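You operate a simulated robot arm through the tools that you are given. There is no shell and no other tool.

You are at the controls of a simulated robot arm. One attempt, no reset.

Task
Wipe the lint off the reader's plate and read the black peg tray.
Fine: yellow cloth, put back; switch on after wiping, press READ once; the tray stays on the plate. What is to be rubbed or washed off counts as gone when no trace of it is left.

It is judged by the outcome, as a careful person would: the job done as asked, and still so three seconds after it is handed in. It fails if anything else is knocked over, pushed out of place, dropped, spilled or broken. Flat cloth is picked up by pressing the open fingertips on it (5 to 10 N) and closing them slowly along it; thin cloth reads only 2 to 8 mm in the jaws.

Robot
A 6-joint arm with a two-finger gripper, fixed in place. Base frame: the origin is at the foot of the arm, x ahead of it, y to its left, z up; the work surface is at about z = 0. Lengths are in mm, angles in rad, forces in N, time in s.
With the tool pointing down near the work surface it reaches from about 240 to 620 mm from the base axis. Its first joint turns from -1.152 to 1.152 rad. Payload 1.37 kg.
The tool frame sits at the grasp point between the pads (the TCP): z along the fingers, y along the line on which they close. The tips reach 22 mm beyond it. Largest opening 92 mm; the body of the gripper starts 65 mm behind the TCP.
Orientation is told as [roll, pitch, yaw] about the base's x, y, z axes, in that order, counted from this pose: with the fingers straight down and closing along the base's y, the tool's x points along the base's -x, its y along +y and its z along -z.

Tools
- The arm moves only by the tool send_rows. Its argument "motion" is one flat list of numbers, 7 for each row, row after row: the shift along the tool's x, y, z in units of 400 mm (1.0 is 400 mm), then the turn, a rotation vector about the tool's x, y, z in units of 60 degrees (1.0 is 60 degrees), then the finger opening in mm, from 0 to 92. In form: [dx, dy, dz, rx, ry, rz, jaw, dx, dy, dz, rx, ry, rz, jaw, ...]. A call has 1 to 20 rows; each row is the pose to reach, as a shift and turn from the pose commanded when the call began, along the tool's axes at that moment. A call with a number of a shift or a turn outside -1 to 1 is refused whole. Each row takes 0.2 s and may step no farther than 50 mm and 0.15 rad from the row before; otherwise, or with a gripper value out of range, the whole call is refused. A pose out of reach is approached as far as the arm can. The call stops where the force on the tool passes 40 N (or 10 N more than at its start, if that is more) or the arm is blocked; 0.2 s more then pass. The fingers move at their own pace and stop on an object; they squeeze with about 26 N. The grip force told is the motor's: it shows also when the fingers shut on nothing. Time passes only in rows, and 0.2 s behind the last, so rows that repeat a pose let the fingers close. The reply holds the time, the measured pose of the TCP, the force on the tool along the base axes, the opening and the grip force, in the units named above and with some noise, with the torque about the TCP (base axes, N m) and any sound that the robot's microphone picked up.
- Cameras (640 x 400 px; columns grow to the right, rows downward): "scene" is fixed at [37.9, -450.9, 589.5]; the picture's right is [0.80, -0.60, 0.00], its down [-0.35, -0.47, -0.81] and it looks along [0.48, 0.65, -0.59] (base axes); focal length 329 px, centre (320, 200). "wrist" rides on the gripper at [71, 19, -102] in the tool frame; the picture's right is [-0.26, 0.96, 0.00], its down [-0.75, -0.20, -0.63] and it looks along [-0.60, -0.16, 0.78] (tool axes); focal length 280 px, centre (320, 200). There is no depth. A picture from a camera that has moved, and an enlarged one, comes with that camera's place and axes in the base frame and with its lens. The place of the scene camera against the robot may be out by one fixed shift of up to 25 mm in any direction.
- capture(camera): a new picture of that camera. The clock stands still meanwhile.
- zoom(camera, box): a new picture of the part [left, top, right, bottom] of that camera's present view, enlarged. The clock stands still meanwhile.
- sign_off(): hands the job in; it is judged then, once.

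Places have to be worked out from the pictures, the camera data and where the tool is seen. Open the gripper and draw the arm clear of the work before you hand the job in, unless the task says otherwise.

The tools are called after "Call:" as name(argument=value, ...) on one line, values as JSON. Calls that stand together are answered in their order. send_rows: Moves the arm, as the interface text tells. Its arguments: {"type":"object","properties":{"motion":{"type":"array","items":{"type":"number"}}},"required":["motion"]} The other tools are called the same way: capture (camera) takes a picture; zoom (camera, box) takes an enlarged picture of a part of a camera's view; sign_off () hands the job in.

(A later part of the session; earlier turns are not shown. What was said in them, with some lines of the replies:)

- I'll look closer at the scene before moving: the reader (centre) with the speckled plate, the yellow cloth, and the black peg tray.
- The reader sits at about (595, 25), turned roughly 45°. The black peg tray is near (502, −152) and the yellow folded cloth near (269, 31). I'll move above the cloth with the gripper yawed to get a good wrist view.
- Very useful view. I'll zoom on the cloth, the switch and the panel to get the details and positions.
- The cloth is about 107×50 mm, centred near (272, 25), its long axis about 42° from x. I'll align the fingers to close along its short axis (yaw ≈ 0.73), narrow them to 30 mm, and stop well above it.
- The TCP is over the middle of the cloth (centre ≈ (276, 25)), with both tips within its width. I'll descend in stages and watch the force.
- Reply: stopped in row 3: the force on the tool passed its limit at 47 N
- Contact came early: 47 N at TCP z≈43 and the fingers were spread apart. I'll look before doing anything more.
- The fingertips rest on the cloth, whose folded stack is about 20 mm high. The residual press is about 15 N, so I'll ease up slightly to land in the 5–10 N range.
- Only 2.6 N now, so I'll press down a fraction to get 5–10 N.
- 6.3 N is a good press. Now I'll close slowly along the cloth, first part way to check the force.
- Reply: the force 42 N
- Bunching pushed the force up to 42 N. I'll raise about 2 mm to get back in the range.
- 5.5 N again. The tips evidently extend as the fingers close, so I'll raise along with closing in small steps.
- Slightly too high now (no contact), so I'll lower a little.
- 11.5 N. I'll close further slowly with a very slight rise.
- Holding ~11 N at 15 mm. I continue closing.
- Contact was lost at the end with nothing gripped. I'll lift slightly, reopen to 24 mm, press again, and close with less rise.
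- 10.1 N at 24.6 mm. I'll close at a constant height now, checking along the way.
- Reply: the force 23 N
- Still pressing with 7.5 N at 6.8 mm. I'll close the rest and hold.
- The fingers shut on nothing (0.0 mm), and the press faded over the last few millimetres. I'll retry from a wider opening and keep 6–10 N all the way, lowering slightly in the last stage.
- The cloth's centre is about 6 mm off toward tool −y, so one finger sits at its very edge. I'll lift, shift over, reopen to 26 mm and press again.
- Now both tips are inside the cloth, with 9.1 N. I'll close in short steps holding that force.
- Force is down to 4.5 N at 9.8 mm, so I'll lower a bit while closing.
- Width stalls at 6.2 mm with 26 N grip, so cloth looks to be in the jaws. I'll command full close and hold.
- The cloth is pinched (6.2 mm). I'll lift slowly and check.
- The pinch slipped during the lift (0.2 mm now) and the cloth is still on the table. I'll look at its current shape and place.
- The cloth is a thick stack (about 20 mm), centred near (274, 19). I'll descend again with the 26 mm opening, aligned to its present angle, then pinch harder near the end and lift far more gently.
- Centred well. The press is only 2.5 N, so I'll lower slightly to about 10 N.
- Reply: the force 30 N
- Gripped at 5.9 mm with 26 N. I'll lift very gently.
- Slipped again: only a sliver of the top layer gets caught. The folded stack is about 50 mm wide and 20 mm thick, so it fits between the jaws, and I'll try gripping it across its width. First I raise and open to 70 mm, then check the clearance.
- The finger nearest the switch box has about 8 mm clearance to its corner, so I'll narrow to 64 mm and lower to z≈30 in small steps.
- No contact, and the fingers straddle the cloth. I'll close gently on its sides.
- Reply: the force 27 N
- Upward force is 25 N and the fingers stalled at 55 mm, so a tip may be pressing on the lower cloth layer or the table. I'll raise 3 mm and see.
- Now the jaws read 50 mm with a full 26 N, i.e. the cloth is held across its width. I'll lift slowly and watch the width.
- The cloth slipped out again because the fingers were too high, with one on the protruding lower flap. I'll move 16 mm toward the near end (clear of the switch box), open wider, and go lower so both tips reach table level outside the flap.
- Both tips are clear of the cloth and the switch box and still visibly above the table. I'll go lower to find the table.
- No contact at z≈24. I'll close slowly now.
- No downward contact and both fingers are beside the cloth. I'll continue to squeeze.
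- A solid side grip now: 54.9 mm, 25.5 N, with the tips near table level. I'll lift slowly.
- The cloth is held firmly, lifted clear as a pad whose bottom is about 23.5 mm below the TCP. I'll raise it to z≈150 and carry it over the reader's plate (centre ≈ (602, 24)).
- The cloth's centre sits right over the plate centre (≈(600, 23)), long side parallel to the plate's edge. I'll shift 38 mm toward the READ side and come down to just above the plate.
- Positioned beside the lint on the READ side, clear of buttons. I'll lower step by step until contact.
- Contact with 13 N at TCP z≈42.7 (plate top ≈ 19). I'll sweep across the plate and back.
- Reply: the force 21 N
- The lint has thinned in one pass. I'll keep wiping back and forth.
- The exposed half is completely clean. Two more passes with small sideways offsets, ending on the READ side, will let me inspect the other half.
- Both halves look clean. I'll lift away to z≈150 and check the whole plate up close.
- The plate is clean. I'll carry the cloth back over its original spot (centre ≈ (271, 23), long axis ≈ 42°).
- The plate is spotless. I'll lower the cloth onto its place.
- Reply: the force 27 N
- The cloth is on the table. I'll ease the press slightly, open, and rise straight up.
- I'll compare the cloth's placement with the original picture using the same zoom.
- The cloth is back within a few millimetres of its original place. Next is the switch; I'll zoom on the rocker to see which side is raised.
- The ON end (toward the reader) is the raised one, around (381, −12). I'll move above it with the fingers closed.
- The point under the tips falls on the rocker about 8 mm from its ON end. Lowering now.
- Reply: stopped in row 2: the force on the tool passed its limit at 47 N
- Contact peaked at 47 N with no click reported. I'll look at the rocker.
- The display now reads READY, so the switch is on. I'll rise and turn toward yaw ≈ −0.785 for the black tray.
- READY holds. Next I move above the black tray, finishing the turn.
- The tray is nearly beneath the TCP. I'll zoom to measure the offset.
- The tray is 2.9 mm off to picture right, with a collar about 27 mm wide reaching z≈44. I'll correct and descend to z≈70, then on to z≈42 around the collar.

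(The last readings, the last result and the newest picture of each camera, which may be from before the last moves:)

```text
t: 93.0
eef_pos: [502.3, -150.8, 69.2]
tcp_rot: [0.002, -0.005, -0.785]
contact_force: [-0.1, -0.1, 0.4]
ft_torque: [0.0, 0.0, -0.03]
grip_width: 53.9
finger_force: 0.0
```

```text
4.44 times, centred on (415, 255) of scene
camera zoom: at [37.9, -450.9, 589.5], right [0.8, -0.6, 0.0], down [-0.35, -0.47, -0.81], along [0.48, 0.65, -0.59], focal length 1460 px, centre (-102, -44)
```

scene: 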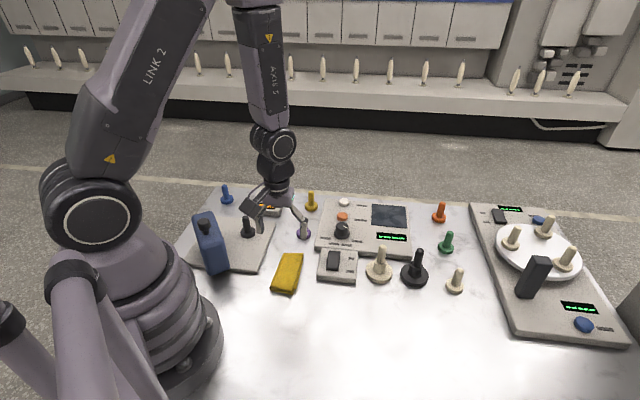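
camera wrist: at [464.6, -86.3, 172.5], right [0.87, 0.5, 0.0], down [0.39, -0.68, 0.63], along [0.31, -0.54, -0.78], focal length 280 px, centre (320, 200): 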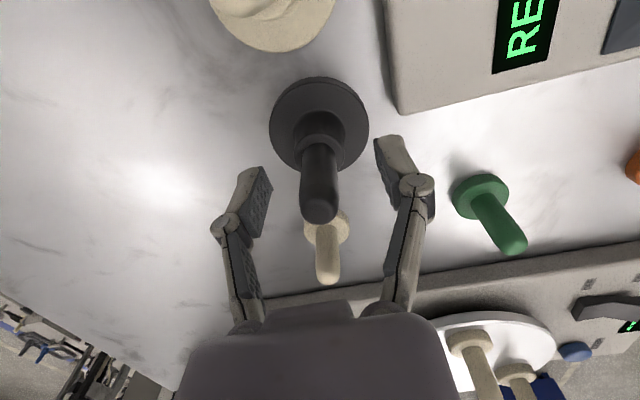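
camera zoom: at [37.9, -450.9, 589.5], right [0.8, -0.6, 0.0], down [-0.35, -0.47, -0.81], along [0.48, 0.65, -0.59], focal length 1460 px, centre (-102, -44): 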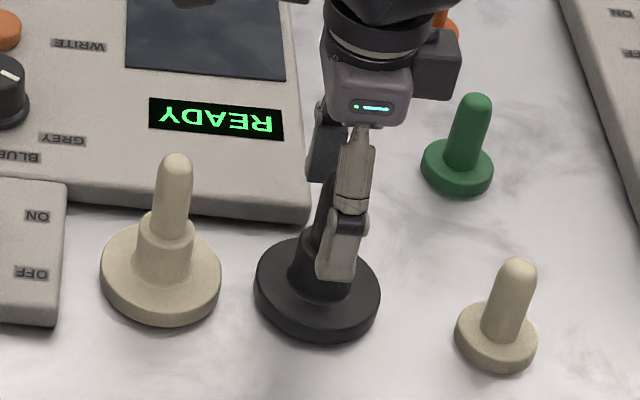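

Well centred between the fingers. I'll descend to z≈42 and close on the collar.

Call:
send_rows(motion=[0, 0, 0.03, 0, 0, 0, 54, 0, 0, 0.055, 0, 0, 0, 54, 0, 0, 0.067, 0, 0, 0, 54, 0, 0, 0.067, 0, 0, 0, 54])

```text
t: 94.0
eef_pos: [502.2, -151.7, 43.1]
tcp_rot: [0.003, -0.003, -0.786]
contact_force: [-0.5, 0.5, 0.2]
ft_torque: [0.03, 0.02, 0.02]
grip_width: 53.9
finger_force: 0.0
```

Call:
send_rows(motion=[0, 0, 0, 0, 0, 0, 46, 0, 0, 0, 0, 0, 0, 38, 0, 0, 0, 0, 0, 0, 30, 0, 0, 0, 0, 0, 0, 24, 0, 0, 0, 0, 0, 0, 18, 0, 0, 0, 0, 0, 0, 12])

Call:
zoom(camera="scene", box=[350, 210, 480, 300])

Call:
capture(camera="wrist")

```text
t: 95.4
eef_pos: [501.4, -151.1, 42.8]
tcp_rot: [0.002, -0.003, -0.786]
contact_force: [-0.5, 0.4, 0.7]
ft_torque: [0.05, 0.02, 0.03]
grip_width: 26.6
finger_force: 25.6
```

```text
4.44 times, centred on (415, 255) of scene
camera zoom: at [37.9, -450.9, 589.5], right [0.8, -0.6, 0.0], down [-0.35, -0.47, -0.81], along [0.48, 0.65, -0.59], focal length 1460 px, centre (-102, -44)
```

zoom: 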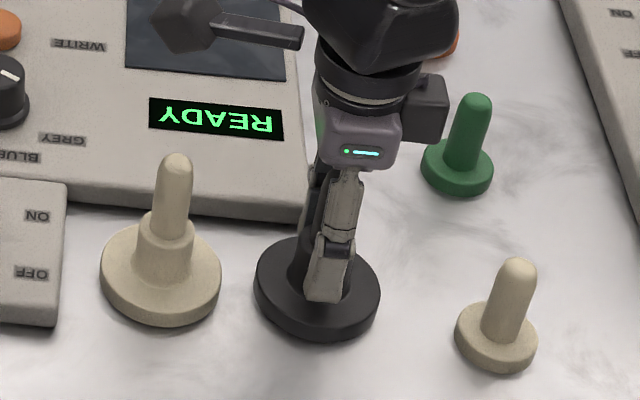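

```text
taken
camera wrist: at [464.7, -86.9, 146.3], right [0.87, 0.5, 0.0], down [0.39, -0.68, 0.63], along [0.31, -0.54, -0.78], focal length 280 px, centre (320, 200)
```

wrist: 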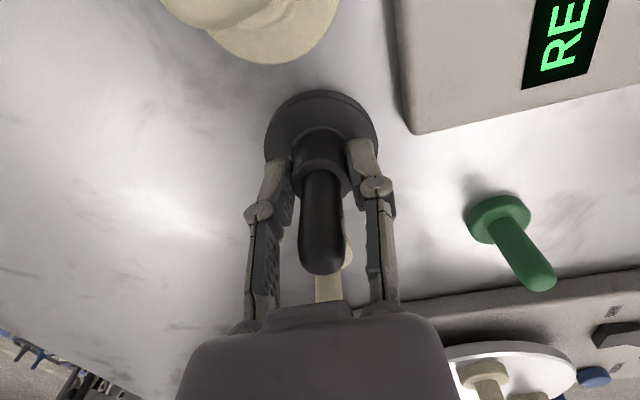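

Collar gripped (26.6 mm, 25.6 N). Lifting gently.

Call:
send_rows(motion=[0, 0, -0.01, 0, 0, 0, 12, 0, 0, -0.03, 0, 0, 0, 12, 0, 0, -0.06, 0, 0, 0, 12, 0, 0, -0.11, 0, 0, 0, 12, 0, 0, -0.16, 0, 0, 0, 12, 0, 0, -0.2, 0, 0, 0, 12, 0, 0, -0.2, 0, 0, 0, 12])

Call:
zoom(camera="scene", box=[350, 170, 480, 300])

```text
t: 97.0
eef_pos: [501.7, -152.1, 123.3]
tcp_rot: [0.002, 0.0, -0.785]
contact_force: [0.7, -0.1, -1.0]
ft_torque: [0.0, 0.02, 0.03]
grip_width: 26.7
finger_force: 26.0
```

```text
3.08 times, centred on (415, 235) of scene
camera zoom: at [37.9, -450.9, 589.5], right [0.8, -0.6, 0.0], down [-0.35, -0.47, -0.81], along [0.48, 0.65, -0.59], focal length 1011 px, centre (28, 92)
```

zoom: 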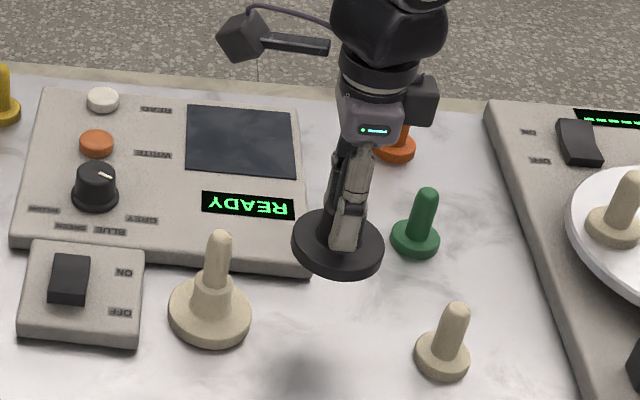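

The whole tray lifted cleanly. I'll carry it over the plate centre (600, 23).

Call:
send_rows(motion=[0.01, 0.04, 0, 0, 0, 0, 12, 0.03, 0.11, 0, 0, 0, 0, 12, 0.053, 0.19, 0, 0, 0, 0, 12, 0.076, 0.27, 0, 0, 0, 0, 12, 0.098, 0.35, 0, 0, 0, 0, 12, 0.118, 0.42, 0, 0, 0, 0, 12, 0.13, 0.465, 0, 0, 0, 0, 12, 0.1347, 0.4815, 0, 0, 0, 0, 12, 0.1347, 0.4815, 0, 0, 0, 0, 12])

Call:
capture(camera="wrist")

Call:
zoom(camera="scene", box=[320, 150, 460, 260])

```text
t: 99.0
eef_pos: [600.6, 22.8, 124.6]
tcp_rot: [0.002, -0.003, -0.784]
contact_force: [0.1, -0.1, -0.8]
ft_torque: [-0.02, 0.02, -0.01]
grip_width: 26.6
finger_force: 26.4
```

```text
taken
camera wrist: at [562.9, 87.8, 226.8], right [0.87, 0.5, 0.0], down [0.39, -0.68, 0.63], along [0.31, -0.54, -0.78], focal length 280 px, centre (320, 200)
```

wrist: 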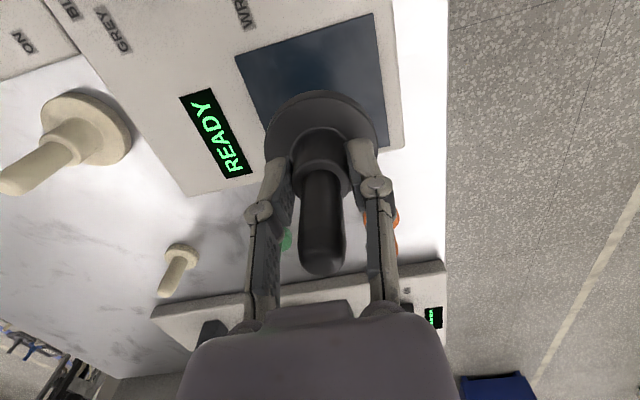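

```text
3.64 times, centred on (390, 205) of scene
camera zoom: at [37.9, -450.9, 589.5], right [0.8, -0.6, 0.0], down [-0.35, -0.47, -0.81], along [0.48, 0.65, -0.59], focal length 1195 px, centre (66, 182)
```

zoom: 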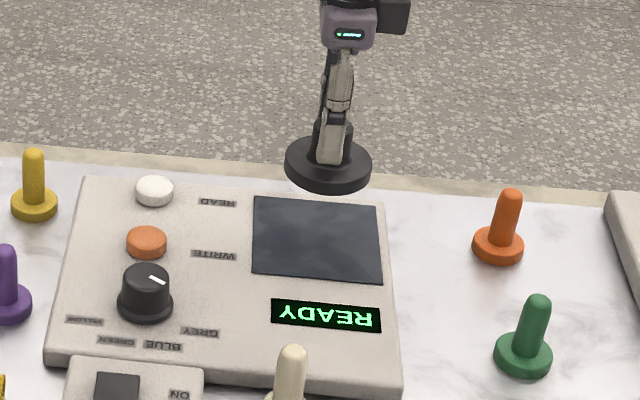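

The plate centre recomputes to (601, 22), directly beneath the tray. I'll lower toward the plate (expected contact at TCP ≈ 62–63).

Call:
send_rows(motion=[0, 0, 0.05, 0, 0, 0, 12, 0, 0, 0.1, 0, 0, 0, 12, 0, 0, 0.125, 0, 0, 0, 12, 0, 0, 0.137, 0, 0, 0, 12, 0, 0, 0.142, 0, 0, 0, 12, 0, 0, 0.142, 0, 0, 0, 12])

```text
t: 100.4
eef_pos: [599.7, 22.1, 66.6]
tcp_rot: [0.002, -0.003, -0.784]
contact_force: [0.2, -0.4, -0.5]
ft_torque: [0.04, 0.03, 0.03]
grip_width: 26.7
finger_force: 26.0
```

Call:
send_rows(motion=[0, 0, 0.0025, 0, 0, 0, 12, 0, 0, 0.005, 0, 0, 0, 12, 0, 0, 0.007, 0, 0, 0, 12])

```text
t: 101.2
eef_pos: [600.5, 23.1, 63.6]
tcp_rot: [0.002, -0.004, -0.786]
contact_force: [0.6, -0.8, 0.0]
ft_torque: [-0.01, -0.01, -0.01]
grip_width: 26.8
finger_force: 25.9
```

Call:
send_rows(motion=[0, 0, 0.0015, 0, 0, 0, 12, 0, 0, 0.003, 0, 0, 0, 12])

```text
t: 101.8
eef_pos: [600.6, 23.1, 63.0]
tcp_rot: [0.003, -0.002, -0.787]
contact_force: [-0.7, -0.3, 2.8]
ft_torque: [-0.04, 0.1, 0.01]
grip_width: 26.7
finger_force: 26.0
```

Light contact of 2.8 N. A touch further, then I open slowly and rise straight up.

Call:
send_rows(motion=[0, 0, 0.001, 0, 0, 0, 12, 0, 0, 0.001, 0, 0, 0, 26, 0, 0, 0.001, 0, 0, 0, 28, 0, 0, 0.001, 0, 0, 0, 34, 0, 0, 0.001, 0, 0, 0, 44, 0, 0, 0.001, 0, 0, 0, 54, 0, 0, 0.001, 0, 0, 0, 54])

Call:
zoom(camera="scene", box=[320, 150, 460, 260])

Call:
capture(camera="wrist")

```text
t: 103.4
eef_pos: [599.8, 23.3, 62.9]
tcp_rot: [0.002, -0.003, -0.785]
contact_force: [-0.1, -0.4, -0.9]
ft_torque: [0.03, -0.04, 0.03]
grip_width: 54.1
finger_force: 0.0
```

```text
3.64 times, centred on (390, 205) of scene
camera zoom: at [37.9, -450.9, 589.5], right [0.8, -0.6, 0.0], down [-0.35, -0.47, -0.81], along [0.48, 0.65, -0.59], focal length 1195 px, centre (66, 182)
```

zoom: 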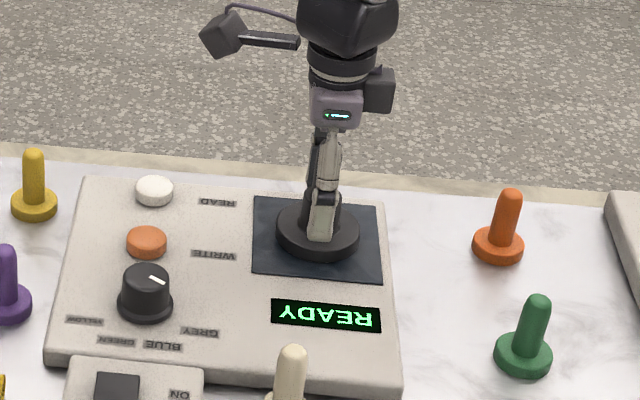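

```text
taken
camera wrist: at [562.6, 87.4, 165.6], right [0.87, 0.5, 0.0], down [0.39, -0.68, 0.63], along [0.31, -0.54, -0.78], focal length 280 px, centre (320, 200)
```

wrist: 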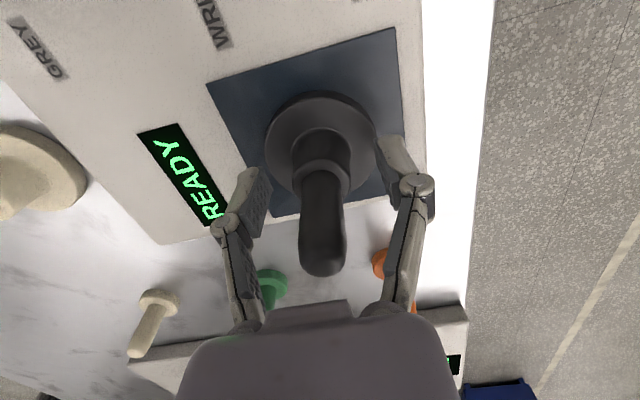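

The tray stands centred on the plate. I'll rise straight up above the peg, then move above the READ button (≈(535, 136)) with closed fingers.

Call:
send_rows(motion=[0, 0, -0.04, 0, 0, 0, 54, 0, 0, -0.12, 0, 0, 0, 54, 0, 0, -0.2, 0, 0, 0, 54, 0, 0, -0.28, 0, 0, 0, 54, 0.06, 0.016, -0.28, 0, 0, 0, 54, 0.14, 0.0375, -0.28, 0, 0, 0, 40, 0.22, 0.059, -0.28, 0, 0, 0, 20, 0.29, 0.078, -0.28, 0, 0, 0, 0, 0.315, 0.0845, -0.28, 0, 0, 0, 0, 0.315, 0.0845, -0.2, 0, 0, 0, 0, 0.315, 0.0845, -0.12, 0, 0, 0, 0, 0.315, 0.0845, -0.12, 0, 0, 0, 0])

Call:
capture(camera="wrist")

Call:
zoom(camera="scene", box=[300, 160, 440, 270])

```text
t: 106.0
eef_pos: [535.2, 134.4, 110.2]
tcp_rot: [0.002, -0.004, -0.787]
contact_force: [-0.6, -0.5, -0.1]
ft_torque: [0.0, -0.02, -0.01]
grip_width: 0.0
finger_force: 26.2
```

```text
taken
camera wrist: at [498.2, 200.1, 212.7], right [0.87, 0.5, 0.0], down [0.39, -0.68, 0.63], along [0.31, -0.54, -0.78], focal length 280 px, centre (320, 200)
```

wrist: 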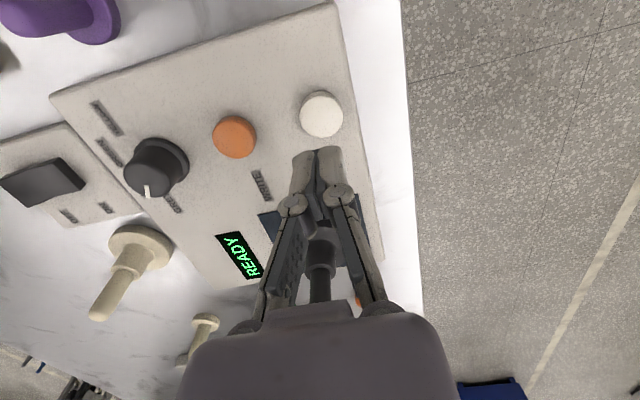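

```text
3.64 times, centred on (370, 215) of scene
camera zoom: at [37.9, -450.9, 589.5], right [0.8, -0.6, 0.0], down [-0.35, -0.47, -0.81], along [0.48, 0.65, -0.59], focal length 1195 px, centre (138, 146)
```

zoom: 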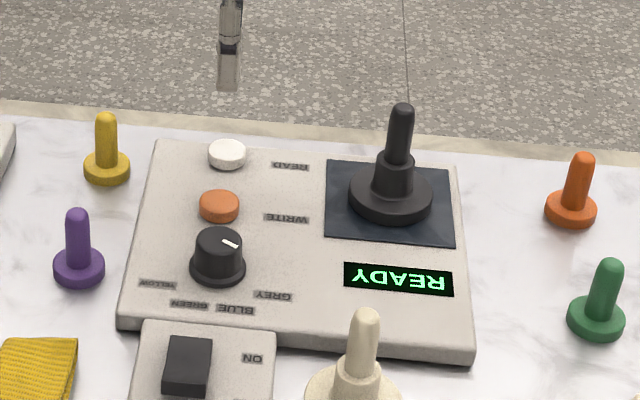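

The tips are aligned right over the READ button. I'll lower to just above it.

Call:
send_rows(motion=[0, 0, 0.06, 0, 0, 0, 0, 0, 0, 0.11, 0, 0, 0, 0, 0, 0, 0.128, 0, 0, 0, 0, 0, 0, 0.133, 0, 0, 0, 0])

```text
t: 107.0
eef_pos: [534.3, 135.8, 56.9]
tcp_rot: [0.002, -0.003, -0.785]
contact_force: [0.8, -0.3, 0.1]
ft_torque: [-0.02, 0.0, 0.01]
grip_width: 0.0
finger_force: 26.2
```

Call:
send_rows(motion=[0, 0, 0.0025, 0, 0, 0, 0, 0, 0, 0.005, 0, 0, 0, 0, 0, 0, 0.0075, 0, 0, 0, 0, 0, 0, 0.01, 0, 0, 0, 0])

```text
t: 108.0
eef_pos: [534.9, 135.6, 53.3]
tcp_rot: [0.001, -0.002, -0.785]
contact_force: [0.4, -0.2, 0.3]
ft_torque: [0.03, 0.01, -0.02]
grip_width: 0.0
finger_force: 25.6
```

Call:
send_rows(motion=[0, 0, 0.0025, 0, 0, 0, 0, 0, 0, 0.005, 0, 0, 0, 0, 0, 0, 0.0075, 0, 0, 0, 0])

Call:
zoom(camera="scene", box=[300, 160, 440, 270])

```text
t: 108.8
eef_pos: [534.7, 133.9, 50.9]
tcp_rot: [0.001, -0.004, -0.785]
contact_force: [-0.4, 0.1, 2.5]
ft_torque: [0.02, -0.02, -0.02]
grip_width: 6.0
finger_force: 27.7
```

```text
3.64 times, centred on (370, 215) of scene
camera zoom: at [37.9, -450.9, 589.5], right [0.8, -0.6, 0.0], down [-0.35, -0.47, -0.81], along [0.48, 0.65, -0.59], focal length 1195 px, centre (138, 146)
```

zoom: 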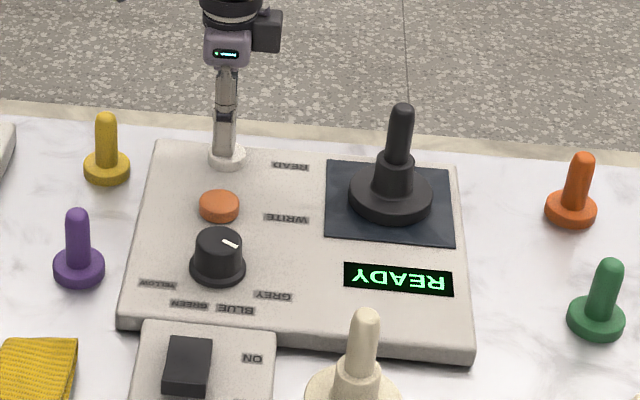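

The tips have touched the button with 2.5 N, and the display is still READY. I'll press on monotonically.

Call:
send_rows(motion=[0, 0, 0.0025, 0, 0, 0, 0, 0, 0, 0.005, 0, 0, 0, 0])

Call:
zoom(camera="scene", box=[300, 160, 440, 270])

```text
t: 109.4
eef_pos: [534.6, 136.5, 48.5]
tcp_rot: [0.002, -0.004, -0.786]
contact_force: [-0.9, 0.4, 3.9]
ft_torque: [-0.01, 0.1, -0.02]
grip_width: 6.1
finger_force: 27.7
heard: click
```

```text
3.64 times, centred on (370, 215) of scene
camera zoom: at [37.9, -450.9, 589.5], right [0.8, -0.6, 0.0], down [-0.35, -0.47, -0.81], along [0.48, 0.65, -0.59], focal length 1195 px, centre (138, 146)
```

zoom: 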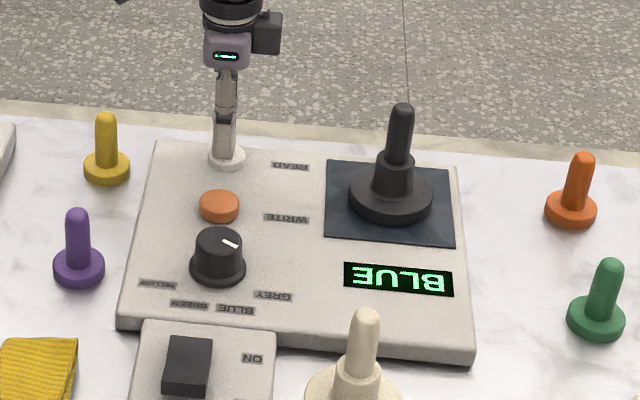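

Click heard, and the display shows BLUE: the black tray has been read. I'll release straight up, open, and draw the arm clear.

Call:
send_rows(motion=[0, 0, -0.02, 0, 0, 0, 0, 0, 0, -0.1, 0, 0, 0, 0, 0, 0, -0.2, 0, 0, 0, 0, 0, 0, -0.3, 0, 0, 0, 0, 0, 0, -0.4, 0, 0, 0, 20, 0, 0, -0.5, 0, 0, 0, 50, 0.05, -0.08, -0.55, 0, 0, 0, 80, 0.1, -0.16, -0.6, 0, 0, 0, 80, 0.13, -0.22, -0.6, 0, 0, 0, 80, 0.13, -0.22, -0.6, 0, 0, 0, 80])

Call:
capture(camera="scene")

Call:
zoom(camera="scene", box=[300, 180, 480, 300])

```text
t: 111.6
eef_pos: [434.6, 110.3, 287.9]
tcp_rot: [0.001, -0.003, -0.787]
contact_force: [0.3, -0.9, 0.1]
ft_torque: [0.0, -0.02, 0.03]
grip_width: 79.8
finger_force: 0.0
```

```text
taken
```

scene: 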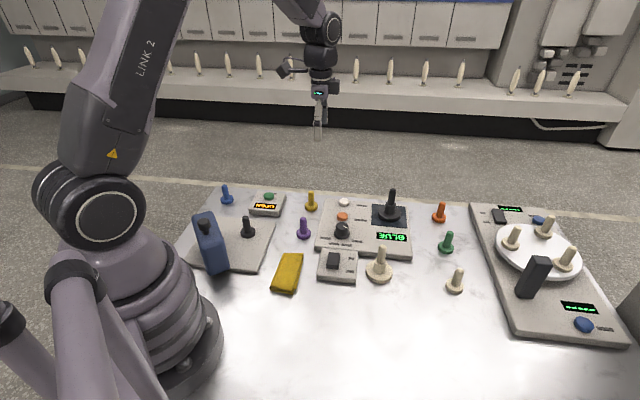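

```text
3.33 times, centred on (390, 240) of scene
camera zoom: at [37.9, -450.9, 589.5], right [0.8, -0.6, 0.0], down [-0.35, -0.47, -0.81], along [0.48, 0.65, -0.59], focal length 1095 px, centre (87, 67)
```

zoom: 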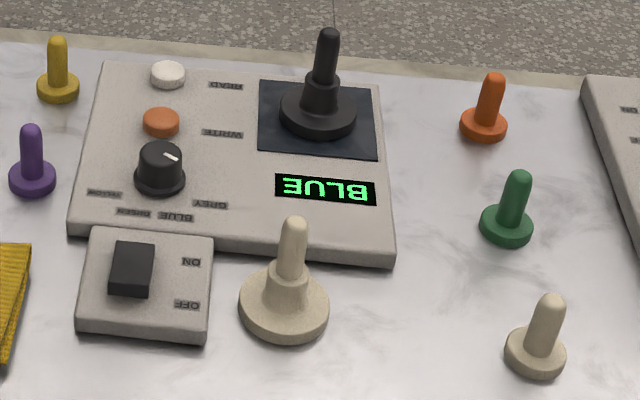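

The plate is clean, the cloth is back in place, and the switch is on. READ was pressed once and the display shows BLUE. The tray is still on the plate, nothing else has moved, and the arm is clear with the gripper open, so I'm handing in.

Call:
sign_off()

```text
The job is handed in.
```

The lint is wiped off the reader's plate and the black peg tray has been read. The display shows **BLUE**.

- **Plate:** no trace of lint showed on it when I inspected it after wiping.
- **Cloth:** the yellow cloth is back on the table within about 4 mm of where it started. Pinching it from above kept slipping, so I gripped it across its width instead.
- **Switch and READ:** I switched the reader on after wiping and pressed READ once, and it clicked.
- **Tray:** it stands centred on the plate.

The final pictures show nothing else moved or knocked over. The arm is clear of the work with the gripper open.
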